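You operate a simulated robot arm through the tools that you are given. There is no shell and no other tool. Be economical: measure what you need, move in short steps, check, and stop when the job is done.

Carry out the task below with a simulated robot arm. There is one attempt and no reset: what you move stays moved.

## Task
Cap each tube on the tube block with the cap its label names.
Fine: push each cap home till the red band is covered.

The check looks at the end state, three seconds after you hand in, the way a careful person would. Anything else that was tipped, shoved, dropped, spilled or broken makes it a failure. A push-on lid holds only when it is set on centred and level and pressed home; a screw cap is set on level and turned clockwise until tight.

## Robot
A 6-joint arm with a two-finger parallel gripper, fixed in place. Base frame: the origin is at the foot of the arm, x ahead of it, y to its left, z up; the work surface is at about z = 0. Units: mm, rad, N and s.
With the tool pointing down near the work surface it reaches from about 140 to 580 mm from the base axis. Its first joint turns from -1.152 to 1.152 rad. Payload 2.1 kg.
The TCP is the grasp point between the finger pads, 30 mm short of the fingertips. In the tool frame z runs along the fingers and y along their closing line. Largest opening 94 mm; finger width 28, thickness 10; the body of the gripper, 50 by 96 mm, starts 55 mm behind the TCP.
Orientation is that of the tool frame in the base frame, as [roll, pitch, yaw] about the fixed x, y, z axes, in that order (R = Rz(yaw) Ry(pitch) Rx(roll)). With the fingers straight down and closing along the base's y, the tool's x points along the base's -x, its y along +y and its z along -z.

## Interface
- The arm moves only by the tool drive_tool. Its argument "rows" is a list of rows, each a list of 3 entries, a list of its own where there are three numbers: the shift along the base's x, y, z in mm, then the turn, a rotation vector about the base's x, y, z in rad, then the opening, from 0 (shut) to 1 (fully open). In form: [[[tx, ty, tz], [ax, ay, az], gripper], ...]. A call has 1 to 10 rows; each row shifts and turns the commanded pose from where the row before left it. Each row takes 0.2 s and may step no farther than 50 mm and 0.15 rad from the row before; otherwise, or with a gripper value out of range, the whole call is refused. Where a pose cannot be reached the arm comes as near as it can. A force on the tool above 40 N (or 10 N above the force at the start of the call, whichever is more), or a blocked arm, ends the call early, and 0.2 s more pass. The fingers move at their own pace (about 72 mm/s each) and stop on an object; they squeeze with about 40 N. The grip force told is the motor's: it shows also when the fingers shut on nothing. Time passes only in rows, and 0.2 s behind the last, so rows that do not move let the fingers close. It gives the time, the measured TCP pose, the force on the tool (base axes), the opening and the grip force at its end, in the units of the frame above (readings bear some noise), and new pictures: "show" is both (left out), scene, wrist or none.
- Cameras (640 x 400 px; columns grow to the right, rows downward): "scene" is fixed at [59.8, -370.7, 495.7]; the picture's right is [0.76, -0.65, 0.00], its down [-0.30, -0.34, -0.89] and it looks along [0.58, 0.68, -0.45] (base axes); focal length 373 px, centre (320, 200). "wrist" rides on the gripper at [-37, 0, -58] in the tool frame; the picture's right is [0.00, -1.00, 0.00], its down [0.97, 0.00, -0.24] and it looks along [0.24, 0.00, 0.97] (tool axes); focal length 218 px, centre (320, 200). There is no depth. A picture from a camera that has moved, and an enlarged one, comes with that camera's place and axes in the base frame and with its lens.
- enlarge(camera, box): a new picture of the part [left, top, right, bottom] of that camera's present view, enlarged. It takes no simulated time.
- close_job(): hands the job in; it is judged then, once.

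Work in short steps. Places have to be worked out from the pictures, the camera data and where the tool is seen: move nearer, look again, correct. Check each grasp and each placing, and mend what went wrong. You have 120 turns and 150 pictures in all, those below and enlarged ones among them. Open the gripper and draw the arm clear of the work before you hand the job in, unless the task says otherwise; then end with one line.

The tools are called after ">>>" as a command line: name --argument value ..., lists and objects as JSON in quotes. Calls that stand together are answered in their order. drive_tool: Moves the arm, as the interface text tells. Its arguments: {"type":"object","properties":{"rows":{"type":"array","items":{"type":"array"}},"show":{"type":"string","enum":["both","scene","wrist","none"]}},"required":["rows"]} The other tools are called the same way: enlarge (camera, box) takes an enlarged picture of a part of a camera's view; close_job () hands the job in.

At the start:

```text
time: 0.0
tcp_pos: [293.8, 122.8, 277.4]
ee_rot: [3.14, 0.0, 3.141]
force: [-0.9, 0.1, -0.7]
gripper_width: 93.9
grasp_force: 0.0
```

scene: 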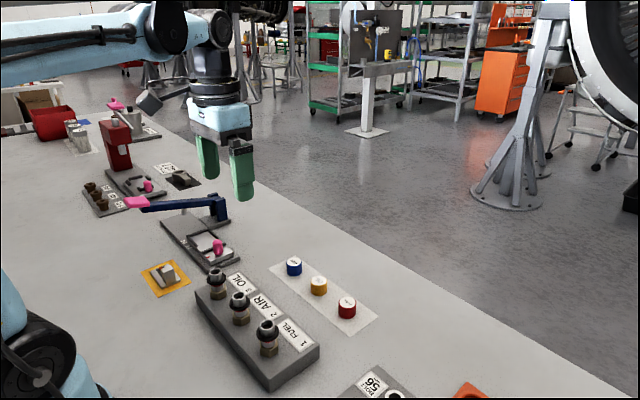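
wrist: 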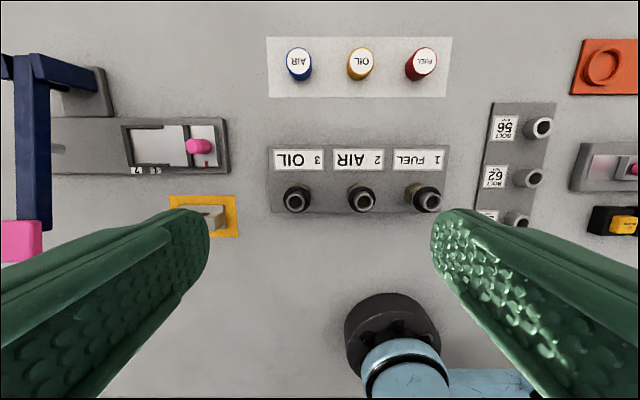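

I'll enlarge both views to read the labels and see the shape of the tubes and caps.

>>> enlarge --camera "wrist" --box '[250, 30, 460, 220]'

>>> enlarge --camera "scene" --box '[180, 240, 390, 400]'

```text
2.11 times, centred on (355, 125) of wrist
camera zoom: at [331.3, 123.4, 335.8], right [0.0, -1.0, 0.0], down [-0.97, 0.0, 0.24], along [-0.24, 0.0, -0.97], focal length 460 px, centre (246, 358)
```

zoom: 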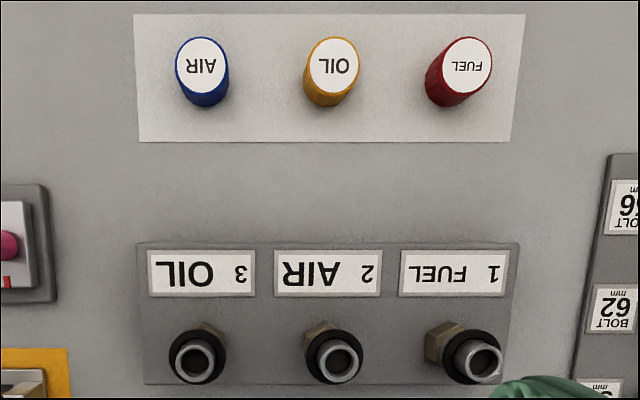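

```text
2.50 times, centred on (285, 320) of scene
camera zoom: at [59.8, -370.7, 495.7], right [0.76, -0.65, 0.0], down [-0.3, -0.34, -0.89], along [0.58, 0.68, -0.45], focal length 934 px, centre (408, -100)
```

zoom: 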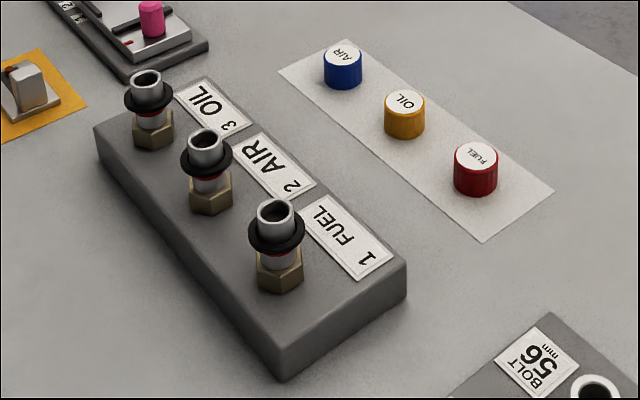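

Labels map directly: AIR cap → tube 2, OIL → tube 3, FUEL → tube 1. I estimate the AIR cap at (436,150), top z≈27, and the tubes at x≈267, tops z≈89. I move above the AIR cap.

>>> drive_tool --rows '[[[28.4, 5.4, -30], [0, 0, 0], 0.65], [[28.4, 5.4, -30], [0, 0, 0], 0.65], [[28.4, 5.4, -30], [0, 0, 0], 0.65], [[28.4, 5.4, -30], [0, 0, 0], 0.65], [[28.4, 5.4, -30], [0, 0, 0], 0.65], [[0, 0, 0], [0, 0, 0], 0.65]]'

```text
time: 1.4
tcp_pos: [435.5, 148.8, 127.7]
ee_rot: [3.141, 0.0, 3.141]
force: [-0.4, -0.6, -0.3]
gripper_width: 61.0
grasp_force: 0.1
camera wrist: at [473.4, 150.3, 184.7], right [0.0, -1.0, 0.0], down [-0.97, 0.0, 0.24], along [-0.24, 0.0, -0.97], focal length 218 px, centre (320, 200)
```

scene: 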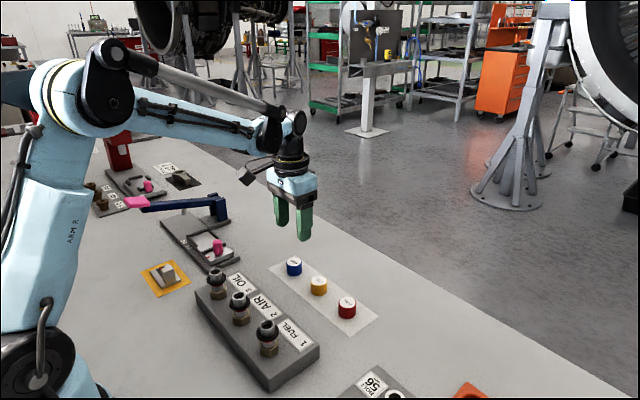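
wrist: 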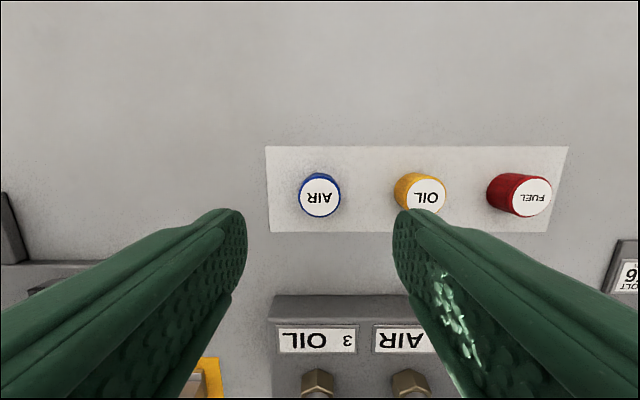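

Cap AIR is centred beneath the tool (about (437,150)). I descend so the fingertips reach about mid-cap, then grip.

>>> drive_tool --rows '[[[1, 0, -30], [0, 0, 0], 0.65], [[0, 0, -30], [0, 0, 0], 0.65], [[0, 0, -14], [0, 0, 0], 0.65], [[0, 0, -12], [0, 0, 0], 0.65], [[0, 0, 0], [0, 0, 0], 0.65]]'

```text
time: 2.6
tcp_pos: [437.9, 150.4, 43.2]
ee_rot: [3.14, 0.0, 3.141]
force: [0.3, 0.3, 0.4]
gripper_width: 60.9
grasp_force: 0.0
camera wrist: at [474.6, 150.7, 100.4], right [0.0, -1.0, 0.0], down [-0.97, 0.0, 0.24], along [-0.24, 0.0, -0.97], focal length 218 px, centre (320, 200)
```

scene: 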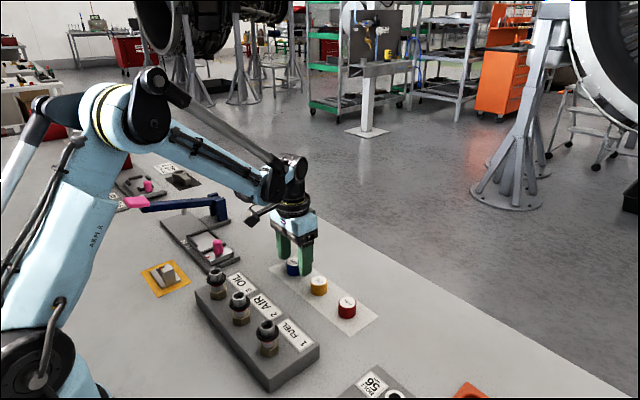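
wrist: 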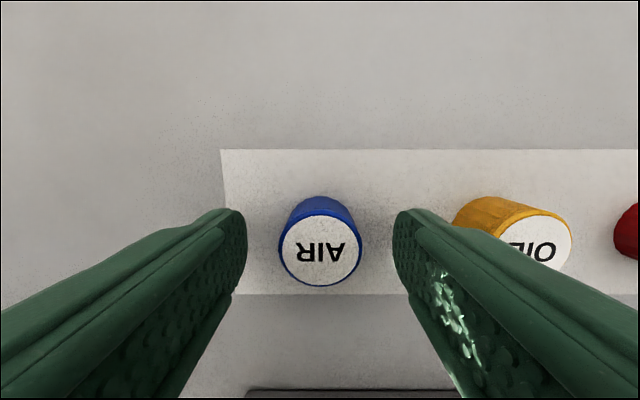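

Cap sits centred (x≈437, y≈150). I close the fingers.

>>> drive_tool --rows '[[[0, 0, 0], [0, 0, 0], 0.2], [[0, 0, 0], [0, 0, 0], 0.2], [[0, 0, 0], [0, 0, 0], 0.2], [[0, 0, 5], [0, 0, 0], 0.2], [[0, 0, 25], [0, 0, 0], 0.2]]' --show "wrist"

```text
time: 3.8
tcp_pos: [438.2, 150.7, 73.3]
ee_rot: [-3.141, -0.001, 3.141]
force: [-0.2, 0.4, 0.4]
gripper_width: 30.4
grasp_force: 39.7
camera wrist: at [474.8, 151.7, 130.8], right [0.0, -1.0, 0.0], down [-0.97, 0.0, 0.24], along [-0.24, 0.0, -0.97], focal length 218 px, centre (320, 200)
```

wrist: 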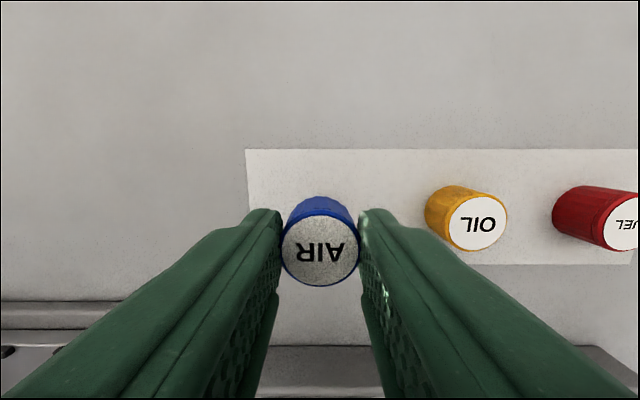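

Gripped at 30.4 mm. I lift high and move to just short of tube 2 so that the wrist camera looks straight down at the tubes.

>>> drive_tool --rows '[[[0, 0, 40], [0, 0, 0], 0.2], [[0, 0, 40], [0, 0, 0], 0.2], [[0, 0, 32], [0, 0, 0], 0.2], [[-41.6, -15.8, 0], [0, 0, 0], 0.2], [[-41.6, -15.8, 0], [0, 0, 0], 0.2], [[-41.6, -15.8, 0], [0, 0, 0], 0.2], [[-41.6, -15.8, 0], [0, 0, 0], 0.2], [[-41.6, -15.8, 0], [0, 0, 0], 0.2], [[0, 0, 0], [0, 0, 0], 0.2]]'

```text
time: 5.8
tcp_pos: [229.4, 70.6, 185.1]
ee_rot: [3.141, -0.001, -3.141]
force: [0.1, -0.3, 0.1]
gripper_width: 30.2
grasp_force: 39.8
camera wrist: at [266.8, 72.1, 241.9], right [0.0, -1.0, 0.0], down [-0.97, 0.0, 0.24], along [-0.24, 0.0, -0.97], focal length 218 px, centre (320, 200)
```

scene: 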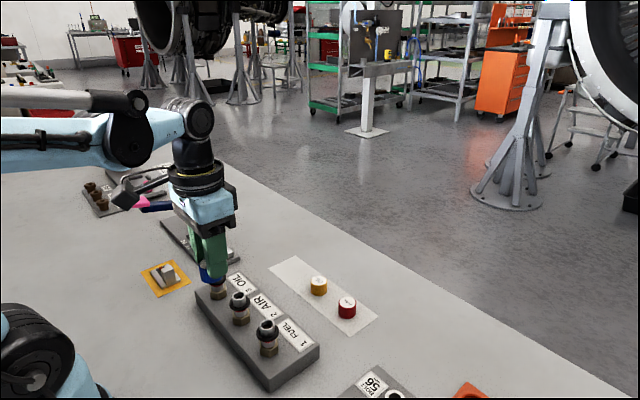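
wrist: 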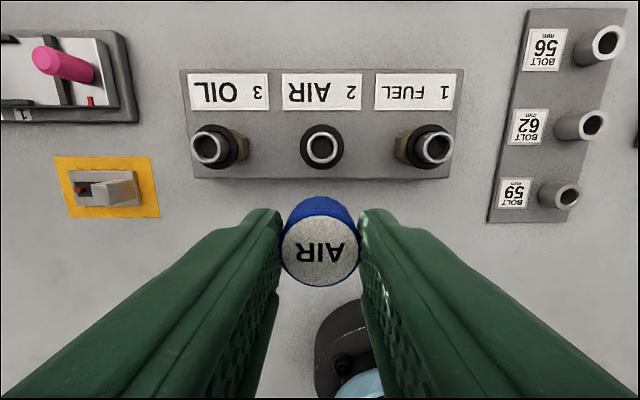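

>>> enlarge --camera "wrist" --box '[260, 100, 380, 175]'

>>> enlarge --camera "scene" --box '[180, 240, 320, 380]'

```text
5.33 times, centred on (320, 138) of wrist
camera zoom: at [266.8, 72.1, 241.9], right [0.0, -1.0, 0.0], down [-0.97, 0.0, 0.24], along [-0.24, 0.0, -0.97], focal length 1164 px, centre (320, 533)
```

zoom: 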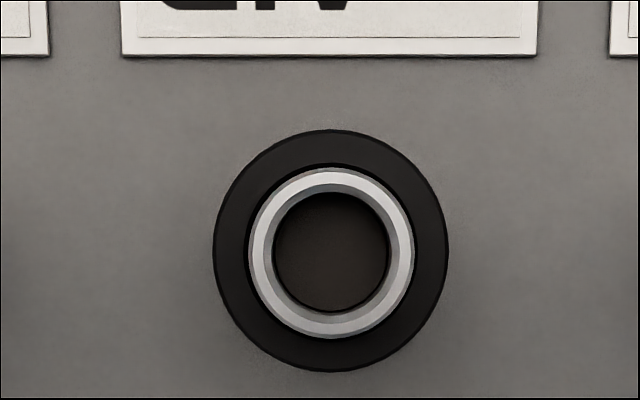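

```text
2.86 times, centred on (250, 310) of scene
camera zoom: at [59.7, -370.7, 495.7], right [0.76, -0.65, 0.0], down [-0.3, -0.34, -0.89], along [0.58, 0.68, -0.45], focal length 1067 px, centre (520, -114)
```

zoom: 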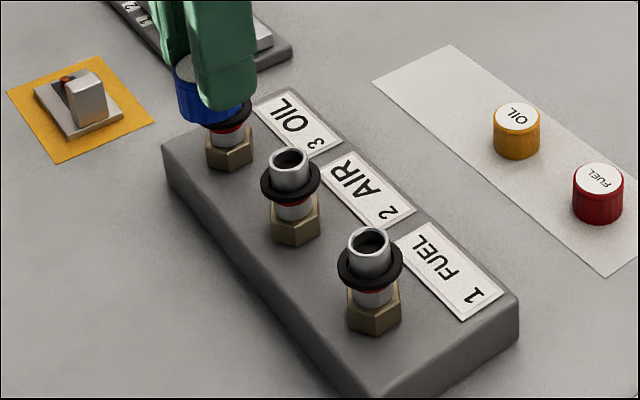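

I enlarge the held cap to measure its centre relative to the TCP.

>>> enlarge --camera "wrist" --box '[260, 185, 380, 300]'

```text
3.48 times, centred on (320, 242) of wrist
camera zoom: at [266.8, 72.1, 241.9], right [0.0, -1.0, 0.0], down [-0.97, 0.0, 0.24], along [-0.24, 0.0, -0.97], focal length 759 px, centre (320, 52)
```

zoom: 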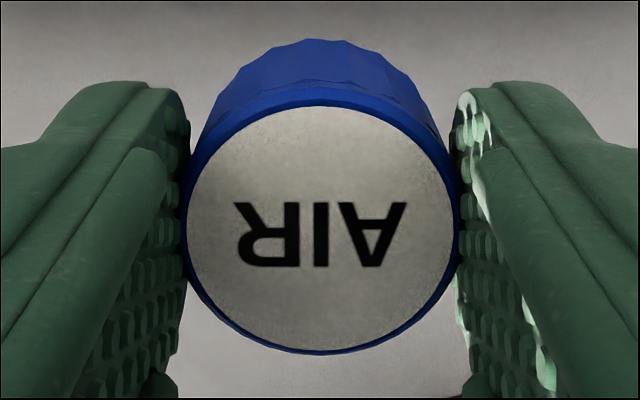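

Tube 2 lies about 37 mm ahead and 1.1 mm to −y of the held cap's centre. I move above it and descend to about 8 mm over the tube.

>>> drive_tool --rows '[[[18.5, -1.1, 0], [0, 0, 0], 0.2], [[18.6, 0, 0], [0, 0, 0], 0.2], [[0, 0, -25], [0, 0, 0], 0.2], [[0, 0, -20], [0, 0, 0], 0.2], [[0, 0, 0], [0, 0, 0], 0.2]]' --show "none"

>>> enlarge --camera "scene" --box '[190, 230, 310, 330]'

```text
time: 7.0
tcp_pos: [265.7, 70.7, 137.3]
ee_rot: [-3.141, -0.001, -3.141]
force: [-0.9, 0.1, 0.1]
gripper_width: 30.5
grasp_force: 39.9
```

```text
4.00 times, centred on (250, 280) of scene
camera zoom: at [59.8, -370.7, 495.7], right [0.76, -0.65, 0.0], down [-0.3, -0.34, -0.89], along [0.58, 0.68, -0.45], focal length 1494 px, centre (600, -120)
```

zoom: 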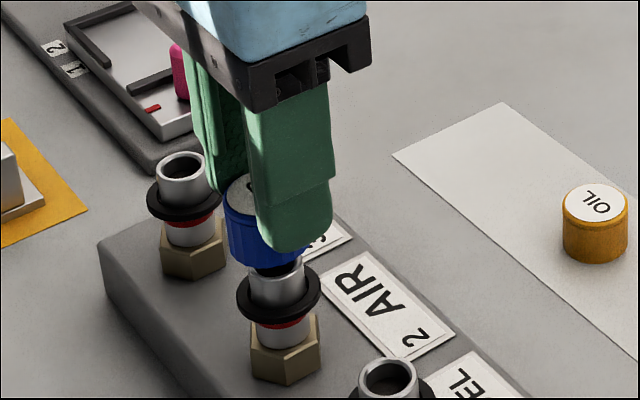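

I zoom closer in the scene view to check lateral alignment.

>>> enlarge --camera "scene" --box '[236, 265, 281, 315]'

>>> enlarge --camera "wrist" --box '[260, 170, 380, 300]'

```text
8.00 times, centred on (258, 290) of scene
camera zoom: at [59.8, -370.7, 495.7], right [0.76, -0.65, 0.0], down [-0.3, -0.34, -0.89], along [0.58, 0.68, -0.45], focal length 2988 px, centre (812, -520)
```

zoom: 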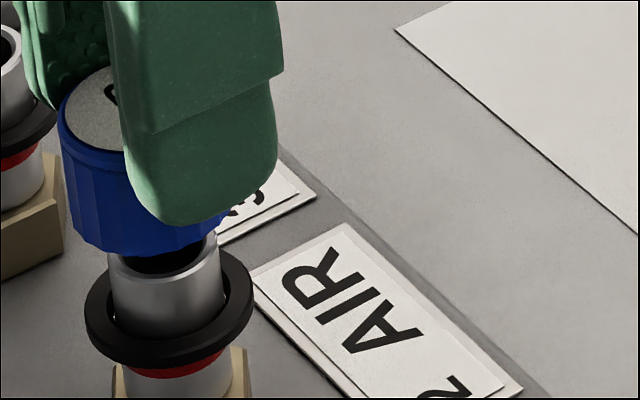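

```text
3.08 times, centred on (320, 235) of wrist
camera zoom: at [303.7, 70.6, 196.1], right [0.0, -1.0, 0.0], down [-0.97, 0.0, 0.24], along [-0.24, 0.0, -0.97], focal length 672 px, centre (320, 92)
```

zoom: 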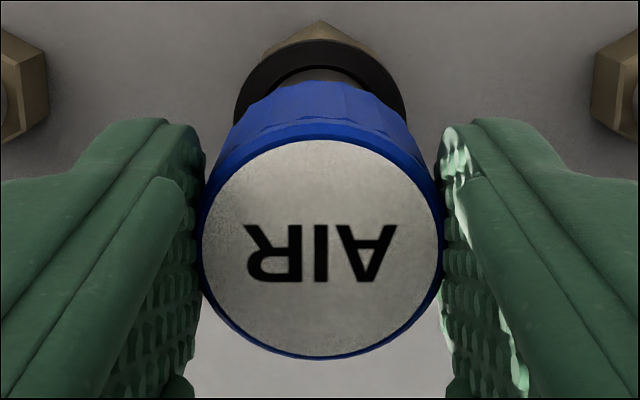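

Scene view shows the cap about 2.5 mm left of the tube; the wrist view shows y is aligned. So the cap needs about +2.8 mm in x; I apply that and recheck.

>>> drive_tool --rows '[[[2.8, 0, 0], [0, 0, 0], 0.2], [[0, 0, 0], [0, 0, 0], 0.2]]' --show "none"

>>> enlarge --camera "scene" --box '[221, 265, 281, 315]'

```text
time: 7.6
tcp_pos: [269.1, 69.7, 137.9]
ee_rot: [-3.141, 0.002, -3.141]
force: [0.1, 0.1, 0.0]
gripper_width: 30.3
grasp_force: 40.0
```

```text
8.00 times, centred on (251, 290) of scene
camera zoom: at [59.8, -370.7, 495.7], right [0.76, -0.65, 0.0], down [-0.3, -0.34, -0.89], along [0.58, 0.68, -0.45], focal length 2988 px, centre (872, -520)
```

zoom: 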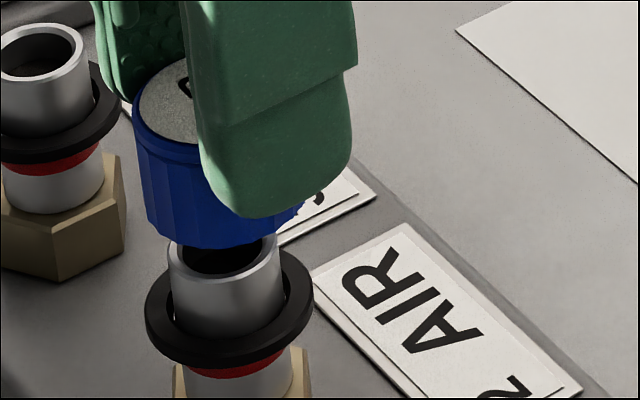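

Cap now lines up over tube 2 in both views. I lower in small steps, watching force.

>>> drive_tool --rows '[[[0, 0, -3], [0, 0, 0], 0.2], [[0, 0, -3], [0, 0, 0], 0.2], [[0, 0, -3], [0, 0, 0], 0.2], [[0, 0, -2], [0, 0, 0], 0.2], [[0, 0, -2], [0, 0, 0], 0.2]]' --show "none"

>>> enlarge --camera "scene" --box '[221, 265, 281, 315]'

```text
time: 8.8
tcp_pos: [269.0, 70.3, 125.3]
ee_rot: [3.141, 0.0, -3.141]
force: [-3.5, 0.9, 0.7]
gripper_width: 30.3
grasp_force: 40.0
```

```text
8.00 times, centred on (251, 290) of scene
camera zoom: at [59.8, -370.7, 495.7], right [0.76, -0.65, 0.0], down [-0.3, -0.34, -0.89], along [0.58, 0.68, -0.45], focal length 2988 px, centre (872, -520)
```

zoom: 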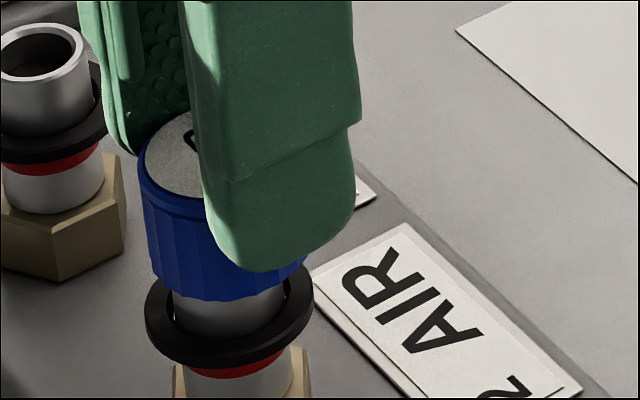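

A side force of −3.5 N in x suggests the cap has started over the rim, slightly too far +x. I ease −0.7 mm in x and keep pushing.

>>> drive_tool --rows '[[[-0.7, 0, 0], [0, 0, 0], 0.2], [[0, 0, -2], [0, 0, 0], 0.2], [[0, 0, -2], [0, 0, 0], 0.2]]' --show "none"

>>> enlarge --camera "scene" --box '[221, 265, 281, 315]'

```text
time: 9.6
tcp_pos: [267.6, 69.2, 122.3]
ee_rot: [3.141, 0.0, 3.141]
force: [0.0, -0.1, -0.6]
gripper_width: 30.0
grasp_force: 39.9
```

```text
8.00 times, centred on (251, 290) of scene
camera zoom: at [59.8, -370.7, 495.7], right [0.76, -0.65, 0.0], down [-0.3, -0.34, -0.89], along [0.58, 0.68, -0.45], focal length 2988 px, centre (872, -520)
```

zoom: 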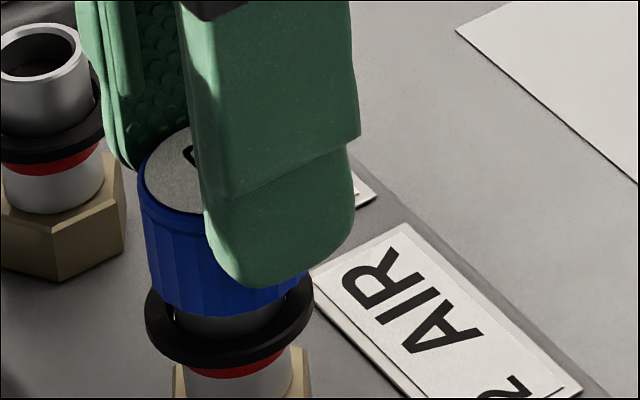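

Side force is gone and the cap is sliding on. Continue down.

>>> drive_tool --rows '[[[0, 0, -2], [0, 0, 0], 0.2], [[0, 0, -2], [0, 0, 0], 0.2], [[0, 0, -2], [0, 0, 0], 0.2], [[0, 0, -2], [0, 0, 0], 0.2]]' --show "none"

>>> enlarge --camera "scene" --box '[221, 265, 281, 315]'

```text
time: 10.6
tcp_pos: [267.4, 70.2, 114.7]
ee_rot: [-3.141, 0.0, -3.141]
force: [-0.2, -0.5, -0.3]
gripper_width: 30.3
grasp_force: 39.8
```

```text
8.00 times, centred on (251, 290) of scene
camera zoom: at [59.8, -370.7, 495.7], right [0.76, -0.65, 0.0], down [-0.3, -0.34, -0.89], along [0.58, 0.68, -0.45], focal length 2988 px, centre (872, -520)
```

zoom: 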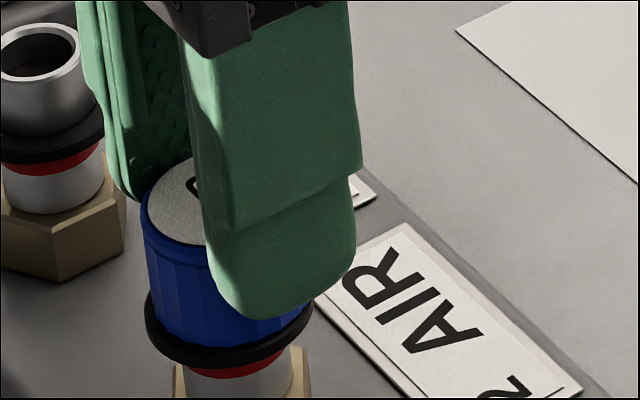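

Cap is about at the black collar. I keep pushing in small steps to reach the stop.

>>> drive_tool --rows '[[[0, 0, -1.5], [0, 0, 0], 0.2], [[0, 0, -1.5], [0, 0, 0], 0.2], [[0, 0, -1.5], [0, 0, 0], 0.2], [[0, 0, 0], [0, 0, 0], 0.2]]' --show "none"

>>> enlarge --camera "scene" --box '[221, 265, 281, 315]'

```text
time: 11.6
tcp_pos: [267.8, 69.6, 109.6]
ee_rot: [-3.141, 0.0, -3.141]
force: [0.2, 1.9, 5.1]
gripper_width: 30.2
grasp_force: 40.5
```

```text
8.00 times, centred on (251, 290) of scene
camera zoom: at [59.7, -370.7, 495.7], right [0.76, -0.65, 0.0], down [-0.3, -0.34, -0.89], along [0.58, 0.68, -0.45], focal length 2988 px, centre (872, -520)
```

zoom: 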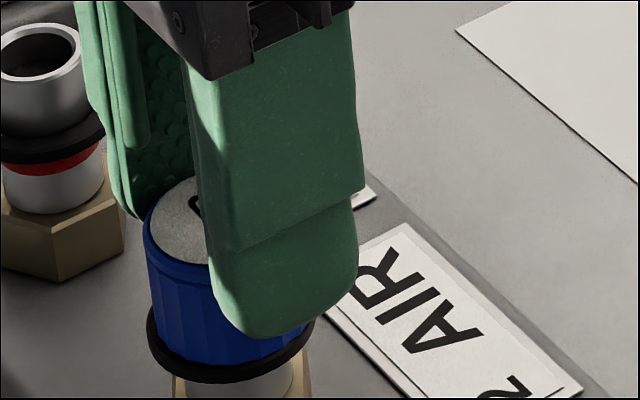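

The collar is moving down with the cap and the red band has disappeared from view; force is building (5 N). I press further to find the hard stop.

>>> drive_tool --rows '[[[0, 0, -1], [0, 0, 0], 0.2], [[0, 0, -1], [0, 0, 0], 0.2], [[0, 0, 0], [0, 0, 0], 0.2]]' --show "none"

>>> enlarge --camera "scene" --box '[221, 265, 281, 315]'

```text
time: 12.4
tcp_pos: [268.0, 69.1, 108.1]
ee_rot: [3.141, 0.001, -3.141]
force: [0.1, 4.7, 6.3]
gripper_width: 30.2
grasp_force: 39.9
```

```text
8.00 times, centred on (251, 290) of scene
camera zoom: at [59.7, -370.7, 495.7], right [0.76, -0.65, 0.0], down [-0.3, -0.34, -0.89], along [0.58, 0.68, -0.45], focal length 2988 px, centre (872, -520)
```

zoom: 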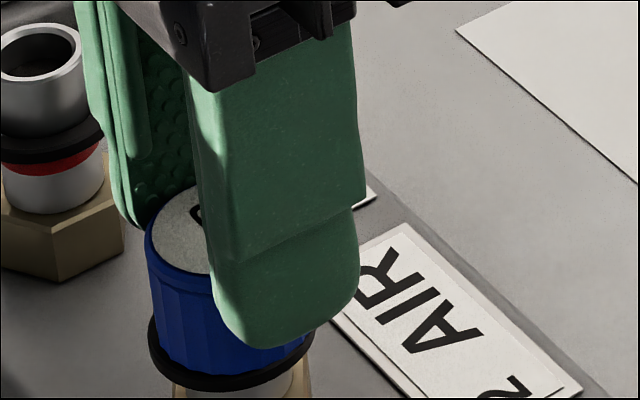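

Still moving down with modest force; a side force of +4.7 N in y suggests easing +0.4 mm in y. Continue pressing.

>>> drive_tool --rows '[[[0, 0.4, -1], [0, 0, 0], 0.2], [[0, 0, -1], [0, 0, 0], 0.2], [[0, 0, -1], [0, 0, 0], 0.2], [[0, 0, 0], [0, 0, 0], 0.2]]' --show "none"

>>> enlarge --camera "scene" --box '[221, 265, 281, 315]'

```text
time: 13.4
tcp_pos: [267.0, 69.7, 105.2]
ee_rot: [-3.139, 0.0, 3.141]
force: [-3.3, -8.8, 30.2]
gripper_width: 30.4
grasp_force: 39.7
```

```text
8.00 times, centred on (251, 290) of scene
camera zoom: at [59.7, -370.7, 495.7], right [0.76, -0.65, 0.0], down [-0.3, -0.34, -0.89], along [0.58, 0.68, -0.45], focal length 2988 px, centre (872, -520)
```

zoom: 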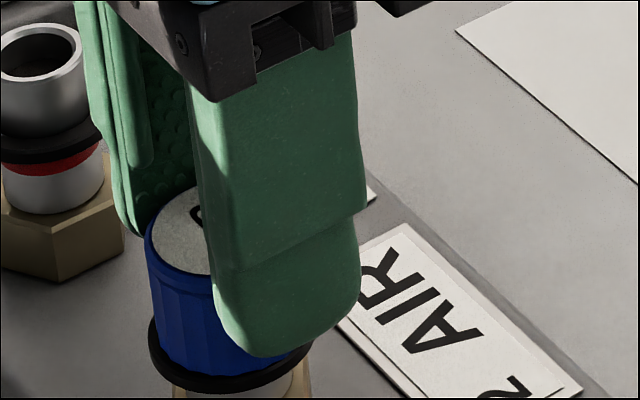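

Force rose to 30 N, with the fingers sliding on the stopped cap. I release, lift, and inspect.

>>> drive_tool --rows '[[[0, 0, 0], [0, 0, 0], 0.55], [[0, 0, 0], [0, 0, 0], 0.55], [[0, 0, 30], [0, 0, 0], 0.55], [[0, 0, 40], [0, 0, 0], 0.55], [[-30, 0, 10], [0, 0, 0], 0.2], [[0, 0, 0], [0, 0, 0], 0.0], [[0, 0, 0], [0, 0, 0], 0.0]]' --show "wrist"

>>> enlarge --camera "scene" --box '[191, 255, 291, 365]'

```text
time: 15.0
tcp_pos: [236.8, 70.1, 184.2]
ee_rot: [-3.141, 0.0, -3.141]
force: [-0.2, -0.6, -0.4]
gripper_width: 0.0
grasp_force: 32.4
camera wrist: at [274.8, 69.6, 240.8], right [0.0, -1.0, 0.0], down [-0.97, 0.0, 0.24], along [-0.24, 0.0, -0.97], focal length 218 px, centre (320, 200)
```

wrist: 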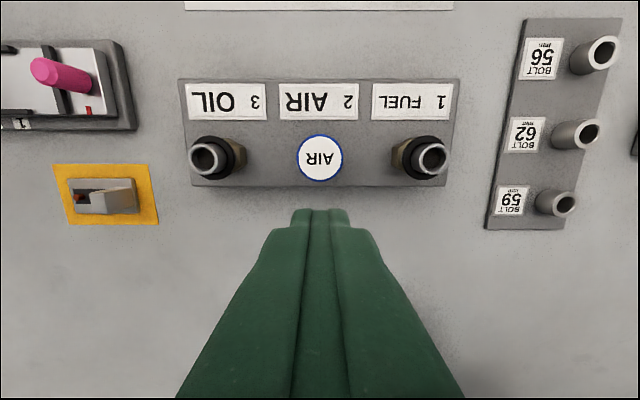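

```text
3.64 times, centred on (241, 310) of scene
camera zoom: at [59.8, -370.7, 495.7], right [0.76, -0.65, 0.0], down [-0.3, -0.34, -0.89], along [0.58, 0.68, -0.45], focal length 1358 px, centre (607, -200)
```

zoom: 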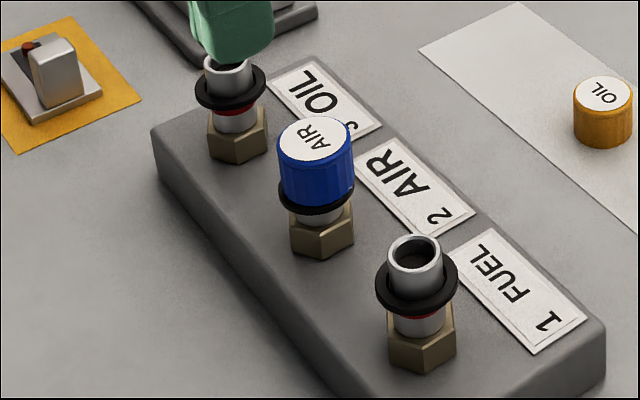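

The AIR cap is on and looks level. To be sure it's home, I press its top with the closed fingertips (contact expected at TCP z≈121).

>>> drive_tool --rows '[[[29.5, 0, 0], [0, 0, 0], 0], [[0, 0, -30], [0, 0, 0], 0], [[0, 0, -27], [0, 0, 0], 0], [[0, 0, -3], [0, 0, 0], 0], [[0, 0, -2], [0, 0, 0], 0], [[0, 0, -2], [0, 0, 0], 0], [[0, 0, -1], [0, 0, 0], 0]]' --show "none"

>>> enlarge --camera "scene" --box '[221, 265, 281, 315]'

```text
time: 16.6
tcp_pos: [266.5, 70.4, 120.2]
ee_rot: [3.141, 0.0, 3.141]
force: [1.3, 0.1, 5.3]
gripper_width: 0.1
grasp_force: 32.9
```

```text
8.00 times, centred on (251, 290) of scene
camera zoom: at [59.7, -370.7, 495.7], right [0.76, -0.65, 0.0], down [-0.3, -0.34, -0.89], along [0.58, 0.68, -0.45], focal length 2988 px, centre (872, -520)
```

zoom: 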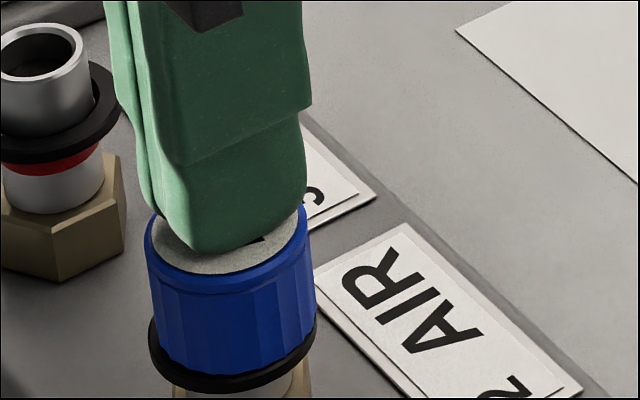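

In contact (5 N). I press a few more mm until the force limit shows a hard stop.

>>> drive_tool --rows '[[[0, 0, -1], [0, 0, 0], 0], [[0, 0, -1], [0, 0, 0], 0], [[0, 0, -1], [0, 0, 0], 0], [[0, 0, -1], [0, 0, 0], 0], [[0, 0, -1], [0, 0, 0], 0]]' --show "none"

>>> enlarge --camera "scene" --box '[221, 265, 281, 315]'

```text
time: 17.4
tcp_pos: [267.4, 69.9, 119.0]
ee_rot: [-3.141, -0.003, 3.141]
force: [-2.4, 0.5, 22.4]
gripper_width: 0.0
grasp_force: 33.0
stopped in row 3: the force on the tool passed its limit (the readings are from after the stop); the commanded pose is now the measured one
```

```text
8.00 times, centred on (251, 290) of scene
camera zoom: at [59.7, -370.7, 495.7], right [0.76, -0.65, 0.0], down [-0.3, -0.34, -0.89], along [0.58, 0.68, -0.45], focal length 2988 px, centre (872, -520)
```

zoom: 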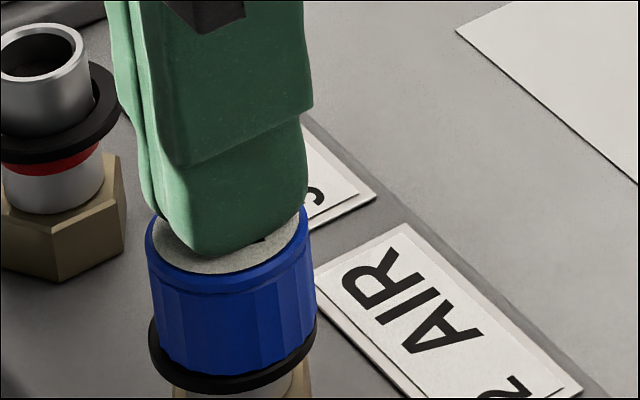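

Hard stop with no further movement: AIR is home. Next the OIL cap at about (437,70).

>>> drive_tool --rows '[[[0, 0, 40], [0, 0, 0], 0], [[0, 0, 30], [0, 0, 0], 0], [[42.5, 0, 0], [0, 0, 0], 0.4], [[42.5, 0, 0], [0, 0, 0], 0.65], [[42.5, 0, 0], [0, 0, 0], 0.65], [[42.5, 0, 0], [0, 0, 0], 0.65], [[0, 0, -30], [0, 0, 0], 0.65], [[0, 0, -32], [0, 0, 0], 0.65], [[0, 0, 0], [0, 0, 0], 0.65]]' --show "wrist"

>>> enlarge --camera "wrist" --box '[260, 150, 380, 240]'

```text
time: 19.4
tcp_pos: [437.9, 70.4, 126.9]
ee_rot: [-3.14, -0.002, -3.141]
force: [-0.1, 0.4, -0.2]
gripper_width: 61.1
grasp_force: 0.1
camera wrist: at [475.7, 71.0, 183.9], right [0.0, -1.0, 0.0], down [-0.97, 0.0, 0.24], along [-0.24, 0.0, -0.97], focal length 218 px, centre (320, 200)
```

wrist: 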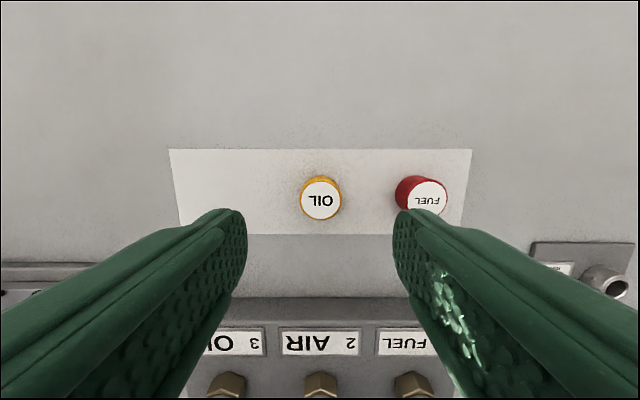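

```text
4.44 times, centred on (320, 195) of wrist
camera zoom: at [475.7, 71.0, 183.9], right [0.0, -1.0, 0.0], down [-0.97, 0.0, 0.24], along [-0.24, 0.0, -0.97], focal length 970 px, centre (320, 222)
```

zoom: 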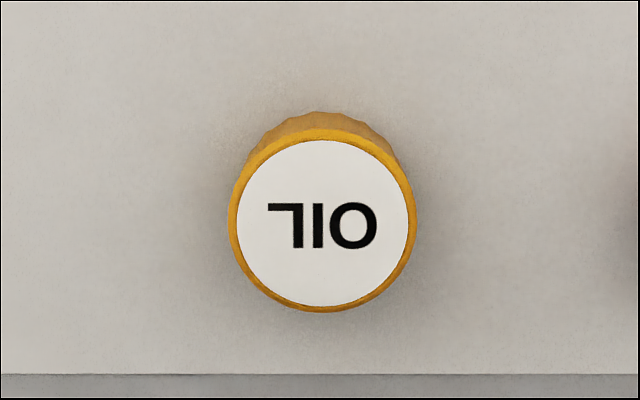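

OIL cap is ~2 mm toward −x of the tool. I shift −2 mm in x, descend to z≈43 and grip, then lift.

>>> drive_tool --rows '[[[-2, -0.3, -30], [0, 0, 0], 0.65], [[0, 0, -30], [0, 0, 0], 0.65], [[0, 0, -14], [0, 0, 0], 0.65], [[0, 0, -10], [0, 0, 0], 0.65], [[0, 0, 0], [0, 0, 0], 0.2], [[0, 0, 0], [0, 0, 0], 0.2], [[0, 0, 0], [0, 0, 0], 0.2], [[0, 0, 0], [0, 0, 0], 0.2]]' --show "wrist"

```text
time: 21.1
tcp_pos: [436.6, 69.0, 44.0]
ee_rot: [3.14, -0.003, -3.141]
force: [0.1, 0.3, -0.5]
gripper_width: 30.3
grasp_force: 40.1
camera wrist: at [473.7, 69.6, 100.5], right [0.0, -1.0, 0.0], down [-0.97, 0.0, 0.24], along [-0.24, 0.0, -0.97], focal length 218 px, centre (320, 200)
```

wrist: 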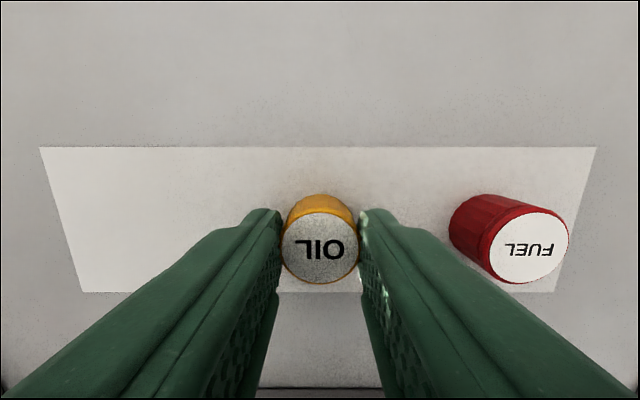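

OIL cap gripped at 30.3 mm. Lift and move to a viewing pose just short of tube 3.

>>> drive_tool --rows '[[[0, 0, 36], [0, 0, 0], 0.2], [[0, 0, 36], [0, 0, 0], 0.2], [[0, 0, 36], [0, 0, 0], 0.2], [[0, 0, 34], [0, 0, 0], 0.2], [[-41.3, 16.3, 0], [0, 0, 0], 0.2], [[-41.3, 16.3, 0], [0, 0, 0], 0.2], [[-41.3, 16.3, 0], [0, 0, 0], 0.2], [[-41.3, 16.3, 0], [0, 0, 0], 0.2], [[-41.3, 16.3, 0], [0, 0, 0], 0.2], [[0, 0, 0], [0, 0, 0], 0.2]]' --show "none"

>>> enlarge --camera "wrist" --box '[260, 110, 380, 185]'

>>> enlarge --camera "wrist" --box '[260, 185, 380, 300]'

```text
time: 23.4
tcp_pos: [228.0, 151.7, 184.7]
ee_rot: [-3.141, -0.001, 3.141]
force: [-0.1, -0.1, 0.7]
gripper_width: 30.2
grasp_force: 40.5
```

```text
5.33 times, centred on (320, 148) of wrist
camera zoom: at [265.2, 151.4, 241.8], right [0.0, -1.0, 0.0], down [-0.97, 0.0, 0.24], along [-0.24, 0.0, -0.97], focal length 1164 px, centre (320, 480)
```

zoom: 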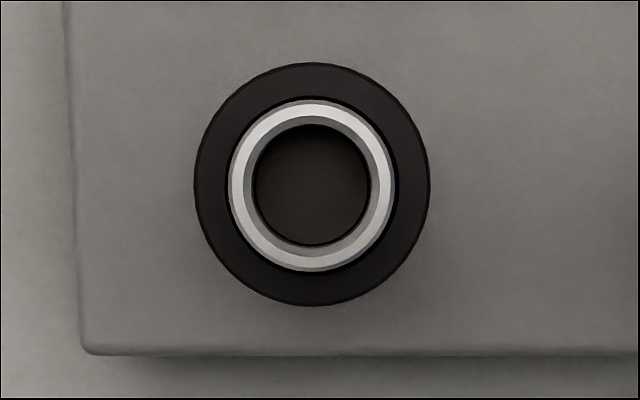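

```text
3.48 times, centred on (320, 242) of wrist
camera zoom: at [265.2, 151.4, 241.8], right [0.0, -1.0, 0.0], down [-0.97, 0.0, 0.24], along [-0.24, 0.0, -0.97], focal length 759 px, centre (320, 52)
```

zoom: 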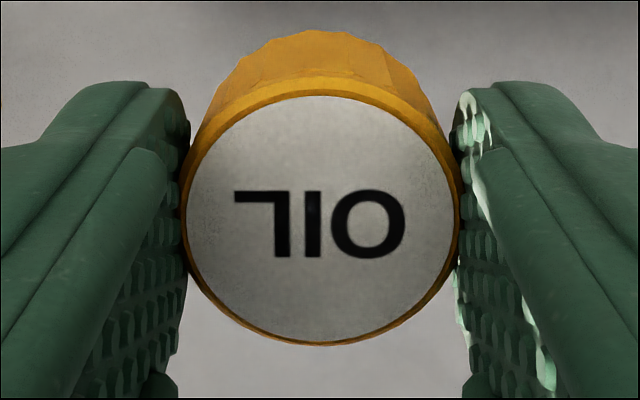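

Relative to the AIR case that worked (39.2 mm forward), tube 3 calls for +39.9 mm x and +1.5 mm y. I move over it and descend to ~5 mm above the tube, then check.

>>> drive_tool --rows '[[[20, 1.5, 0], [0, 0, 0], 0.2], [[19.9, 0, 0], [0, 0, 0], 0.2], [[0, 0, -25], [0, 0, 0], 0.2], [[0, 0, -20], [0, 0, 0], 0.2], [[0, 0, 0], [0, 0, 0], 0.2]]' --show "none"

>>> enlarge --camera "scene" --box '[190, 240, 250, 290]'

>>> enlarge --camera "wrist" --box '[260, 170, 380, 300]'

```text
time: 24.6
tcp_pos: [269.0, 153.7, 139.7]
ee_rot: [3.141, -0.001, 3.141]
force: [-0.1, 0.1, 0.1]
gripper_width: 30.2
grasp_force: 40.6
```

```text
8.00 times, centred on (220, 265) of scene
camera zoom: at [59.8, -370.7, 495.7], right [0.76, -0.65, 0.0], down [-0.3, -0.34, -0.89], along [0.58, 0.68, -0.45], focal length 2988 px, centre (1120, -320)
```

zoom: 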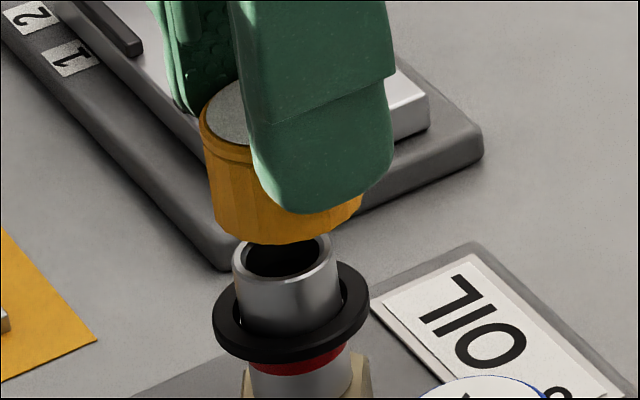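

```text
3.08 times, centred on (320, 235) of wrist
camera zoom: at [307.4, 153.6, 196.6], right [0.0, -1.0, 0.0], down [-0.97, 0.0, 0.24], along [-0.24, 0.0, -0.97], focal length 672 px, centre (320, 92)
```

zoom: 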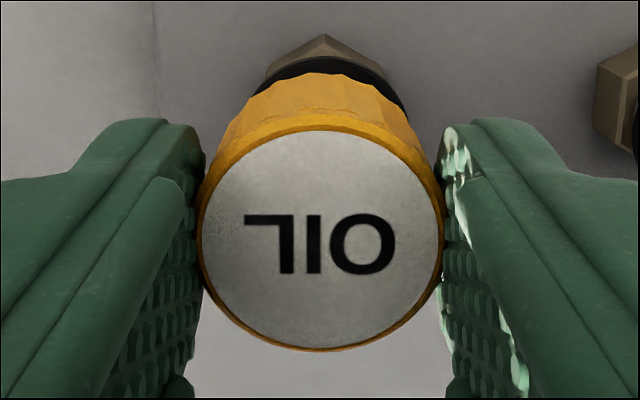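

Accounting for perspective, the cap looks ~1 mm too far right (+x). I correct −1.2 mm x, −0.2 mm y and lower onto the rim.

>>> drive_tool --rows '[[[-1.2, -0.2, -3], [0, 0, 0], 0.2], [[0, 0, -3], [0, 0, 0], 0.2], [[0, 0, -3], [0, 0, 0], 0.2], [[0, 0, -2], [0, 0, 0], 0.2], [[0, 0, -2], [0, 0, 0], 0.2], [[0, 0, -2], [0, 0, 0], 0.2]]' --show "none"

>>> enlarge --camera "scene" --box '[190, 240, 250, 290]'

```text
time: 25.9
tcp_pos: [267.4, 151.4, 124.2]
ee_rot: [3.141, -0.003, -3.139]
force: [-1.5, 0.4, 0.1]
gripper_width: 30.4
grasp_force: 40.0
```

```text
8.00 times, centred on (220, 265) of scene
camera zoom: at [59.8, -370.7, 495.7], right [0.76, -0.65, 0.0], down [-0.3, -0.34, -0.89], along [0.58, 0.68, -0.45], focal length 2988 px, centre (1120, -320)
```

zoom: 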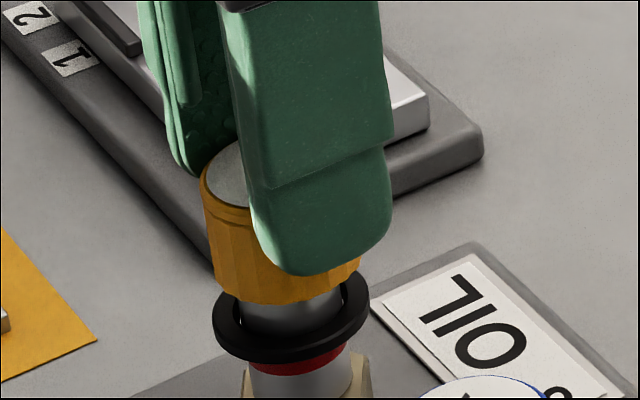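

The OIL cap is engaged with only −1.5 N in x. I ease −0.3 mm and continue down.

>>> drive_tool --rows '[[[-0.3, 0, -2], [0, 0, 0], 0.2], [[0, 0, -2], [0, 0, 0], 0.2], [[0, 0, -2], [0, 0, 0], 0.2], [[0, 0, -2], [0, 0, 0], 0.2], [[0, 0, -2], [0, 0, 0], 0.2], [[0, 0, -1.5], [0, 0, 0], 0.2], [[0, 0, -1.5], [0, 0, 0], 0.2], [[0, 0, 0], [0, 0, 0], 0.2]]' --show "none"

>>> enlarge --camera "scene" --box '[190, 240, 250, 290]'

```text
time: 27.8
tcp_pos: [267.8, 151.4, 112.0]
ee_rot: [3.141, -0.002, 3.141]
force: [-3.7, 3.0, 4.9]
gripper_width: 30.3
grasp_force: 39.9
```

```text
8.00 times, centred on (220, 265) of scene
camera zoom: at [59.7, -370.7, 495.7], right [0.76, -0.65, 0.0], down [-0.3, -0.34, -0.89], along [0.58, 0.68, -0.45], focal length 2988 px, centre (1120, -320)
```

zoom: 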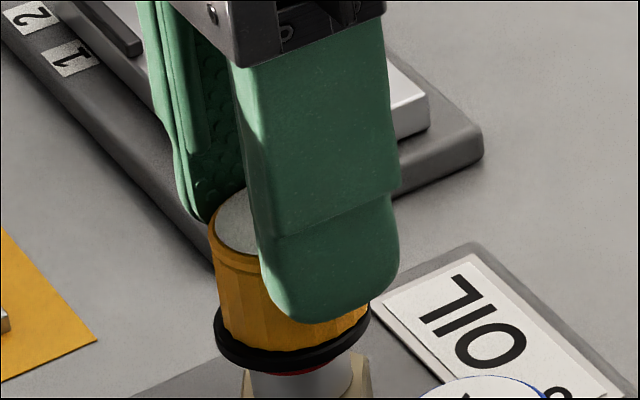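

A sliver of red remains. Continue pushing with small side corrections.

>>> drive_tool --rows '[[[-0.4, 0.3, -1], [0, 0, 0], 0.2], [[0, 0, -1], [0, 0, 0], 0.2], [[0, 0, -1], [0, 0, 0], 0.2], [[0, 0, -1], [0, 0, 0], 0.2], [[0, 0, -1], [0, 0, 0], 0.2], [[0, 0, 0], [0, 0, 0], 0.2]]' --show "none"

>>> enlarge --camera "scene" --box '[190, 240, 250, 290]'

```text
time: 29.1
tcp_pos: [266.8, 153.3, 107.0]
ee_rot: [-3.14, -0.003, 3.141]
force: [-1.0, -8.0, 25.6]
gripper_width: 30.1
grasp_force: 40.0
```

```text
8.00 times, centred on (220, 265) of scene
camera zoom: at [59.7, -370.7, 495.7], right [0.76, -0.65, 0.0], down [-0.3, -0.34, -0.89], along [0.58, 0.68, -0.45], focal length 2988 px, centre (1120, -320)
```

zoom: 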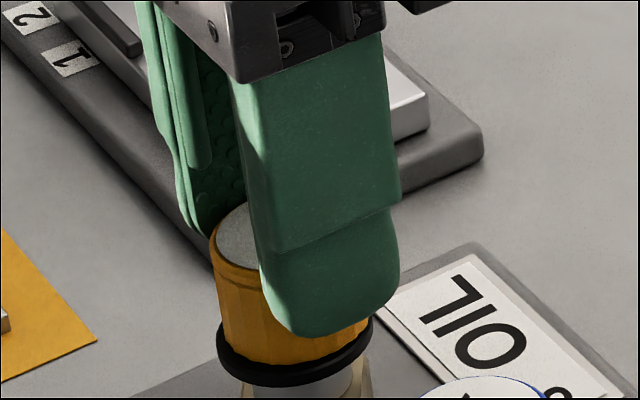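

Band covered and force up to 26 N. I release, lift, close and press from the top as before.

>>> drive_tool --rows '[[[0, 0, 0], [0, 0, 0], 0.55], [[0, 0, 0], [0, 0, 0], 0.55], [[0, 0, 30], [0, 0, 0], 0.55], [[0, -0.6, 10], [0, 0, 0], 0.0], [[0, 0, 0], [0, 0, 0], 0.0], [[0, 0, 0], [0, 0, 0], 0.0], [[0, 0, -20], [0, 0, 0], 0], [[0, 0, -5], [0, 0, 0], 0], [[0, 0, -2], [0, 0, 0], 0]]' --show "none"

>>> enlarge --camera "scene" --box '[190, 240, 250, 290]'

```text
time: 31.1
tcp_pos: [266.4, 152.9, 120.7]
ee_rot: [3.141, -0.001, -3.141]
force: [0.4, -0.7, 7.1]
gripper_width: 0.0
grasp_force: 32.4
```

```text
8.00 times, centred on (220, 265) of scene
camera zoom: at [59.7, -370.7, 495.7], right [0.76, -0.65, 0.0], down [-0.3, -0.34, -0.89], along [0.58, 0.68, -0.45], focal length 2988 px, centre (1120, -320)
```

zoom: 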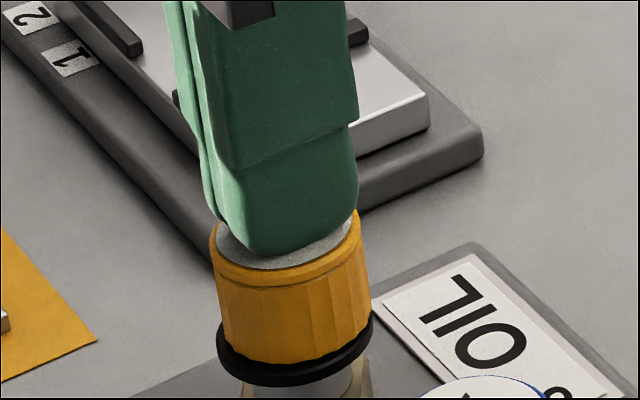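

In contact on top (7 N). Press to the force limit.

>>> drive_tool --rows '[[[0, 0, -1], [0, 0, 0], 0], [[0, 0, -1], [0, 0, 0], 0], [[0, 0, -1], [0, 0, 0], 0], [[0, 0, -1], [0, 0, 0], 0], [[0, 0, -1], [0, 0, 0], 0]]' --show "none"

>>> enlarge --camera "scene" --box '[190, 240, 250, 290]'

```text
time: 31.8
tcp_pos: [267.9, 153.5, 119.4]
ee_rot: [-3.141, -0.004, 3.141]
force: [-1.1, -0.7, 22.7]
gripper_width: 0.0
grasp_force: 33.0
stopped in row 3: the force on the tool passed its limit (the readings are from after the stop); the commanded pose is now the measured one
```

```text
8.00 times, centred on (220, 265) of scene
camera zoom: at [59.7, -370.7, 495.7], right [0.76, -0.65, 0.0], down [-0.3, -0.34, -0.89], along [0.58, 0.68, -0.45], focal length 2988 px, centre (1120, -320)
```

zoom: 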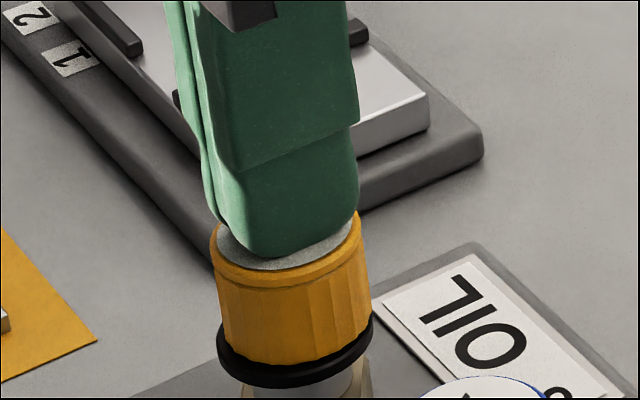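

OIL is home at the same height as AIR. Now to the FUEL cap near (436,−9).

>>> drive_tool --rows '[[[0, 0, 40], [0, 0, 0], 0], [[0, 0, 30], [0, 0, 0], 0], [[33.6, -32.4, 0], [0, 0, 0], 0.2], [[33.6, -32.4, 0], [0, 0, 0], 0.4], [[33.6, -32.4, 0], [0, 0, 0], 0.65], [[33.6, -32.4, 0], [0, 0, 0], 0.65], [[33.6, -32.4, 0], [0, 0, 0], 0.65], [[0, 0, -31], [0, 0, 0], 0.65], [[0, 0, -31], [0, 0, 0], 0.65], [[0, 0, 0], [0, 0, 0], 0.65]]' --show "wrist"

>>> enlarge --camera "wrist" --box '[260, 150, 380, 240]'

```text
time: 34.0
tcp_pos: [437.3, -7.6, 127.8]
ee_rot: [3.141, -0.002, -3.14]
force: [0.5, 0.3, 0.3]
gripper_width: 61.1
grasp_force: 0.1
camera wrist: at [474.2, -7.2, 184.9], right [0.0, -1.0, 0.0], down [-0.97, 0.0, 0.24], along [-0.24, 0.0, -0.97], focal length 218 px, centre (320, 200)
```

wrist: 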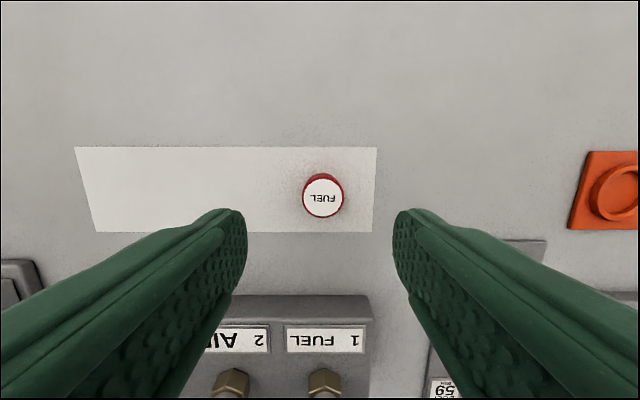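

```text
4.44 times, centred on (320, 195) of wrist
camera zoom: at [474.2, -7.2, 184.9], right [0.0, -1.0, 0.0], down [-0.97, 0.0, 0.24], along [-0.24, 0.0, -0.97], focal length 970 px, centre (320, 222)
```

zoom: 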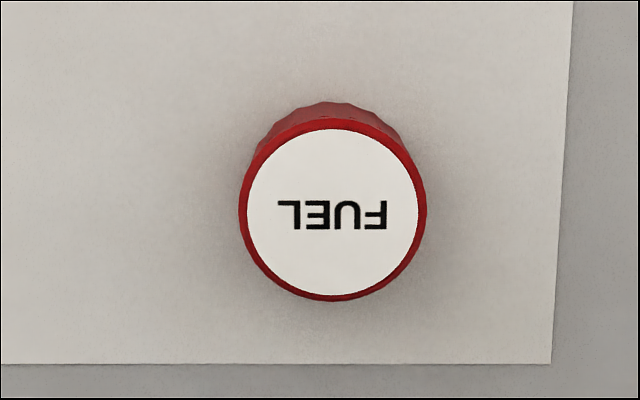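

FUEL cap is ~2.1 mm toward −y. Correct, descend and grip.

>>> drive_tool --rows '[[[0, -2.1, -30], [0, 0, 0], 0.65], [[0, 0, -30], [0, 0, 0], 0.65], [[0, 0, -14], [0, 0, 0], 0.65], [[0, 0, -10.5], [0, 0, 0], 0.65], [[0, 0, 0], [0, 0, 0], 0.2], [[0, 0, 0], [0, 0, 0], 0.2], [[0, 0, 0], [0, 0, 0], 0.2], [[0, 0, 0], [0, 0, 0], 0.2]]' --show "wrist"

```text
time: 35.8
tcp_pos: [435.9, -9.5, 42.2]
ee_rot: [-3.14, -0.003, 3.141]
force: [0.2, 0.1, 0.5]
gripper_width: 30.1
grasp_force: 39.9
camera wrist: at [473.7, -9.9, 99.8], right [0.0, -1.0, 0.0], down [-0.97, 0.0, 0.24], along [-0.24, 0.0, -0.97], focal length 218 px, centre (320, 200)
```

wrist: 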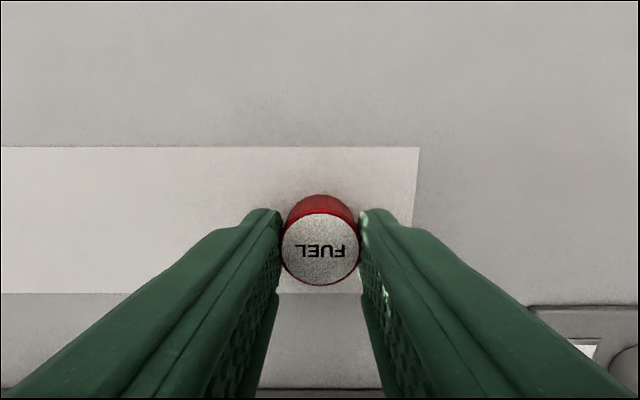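

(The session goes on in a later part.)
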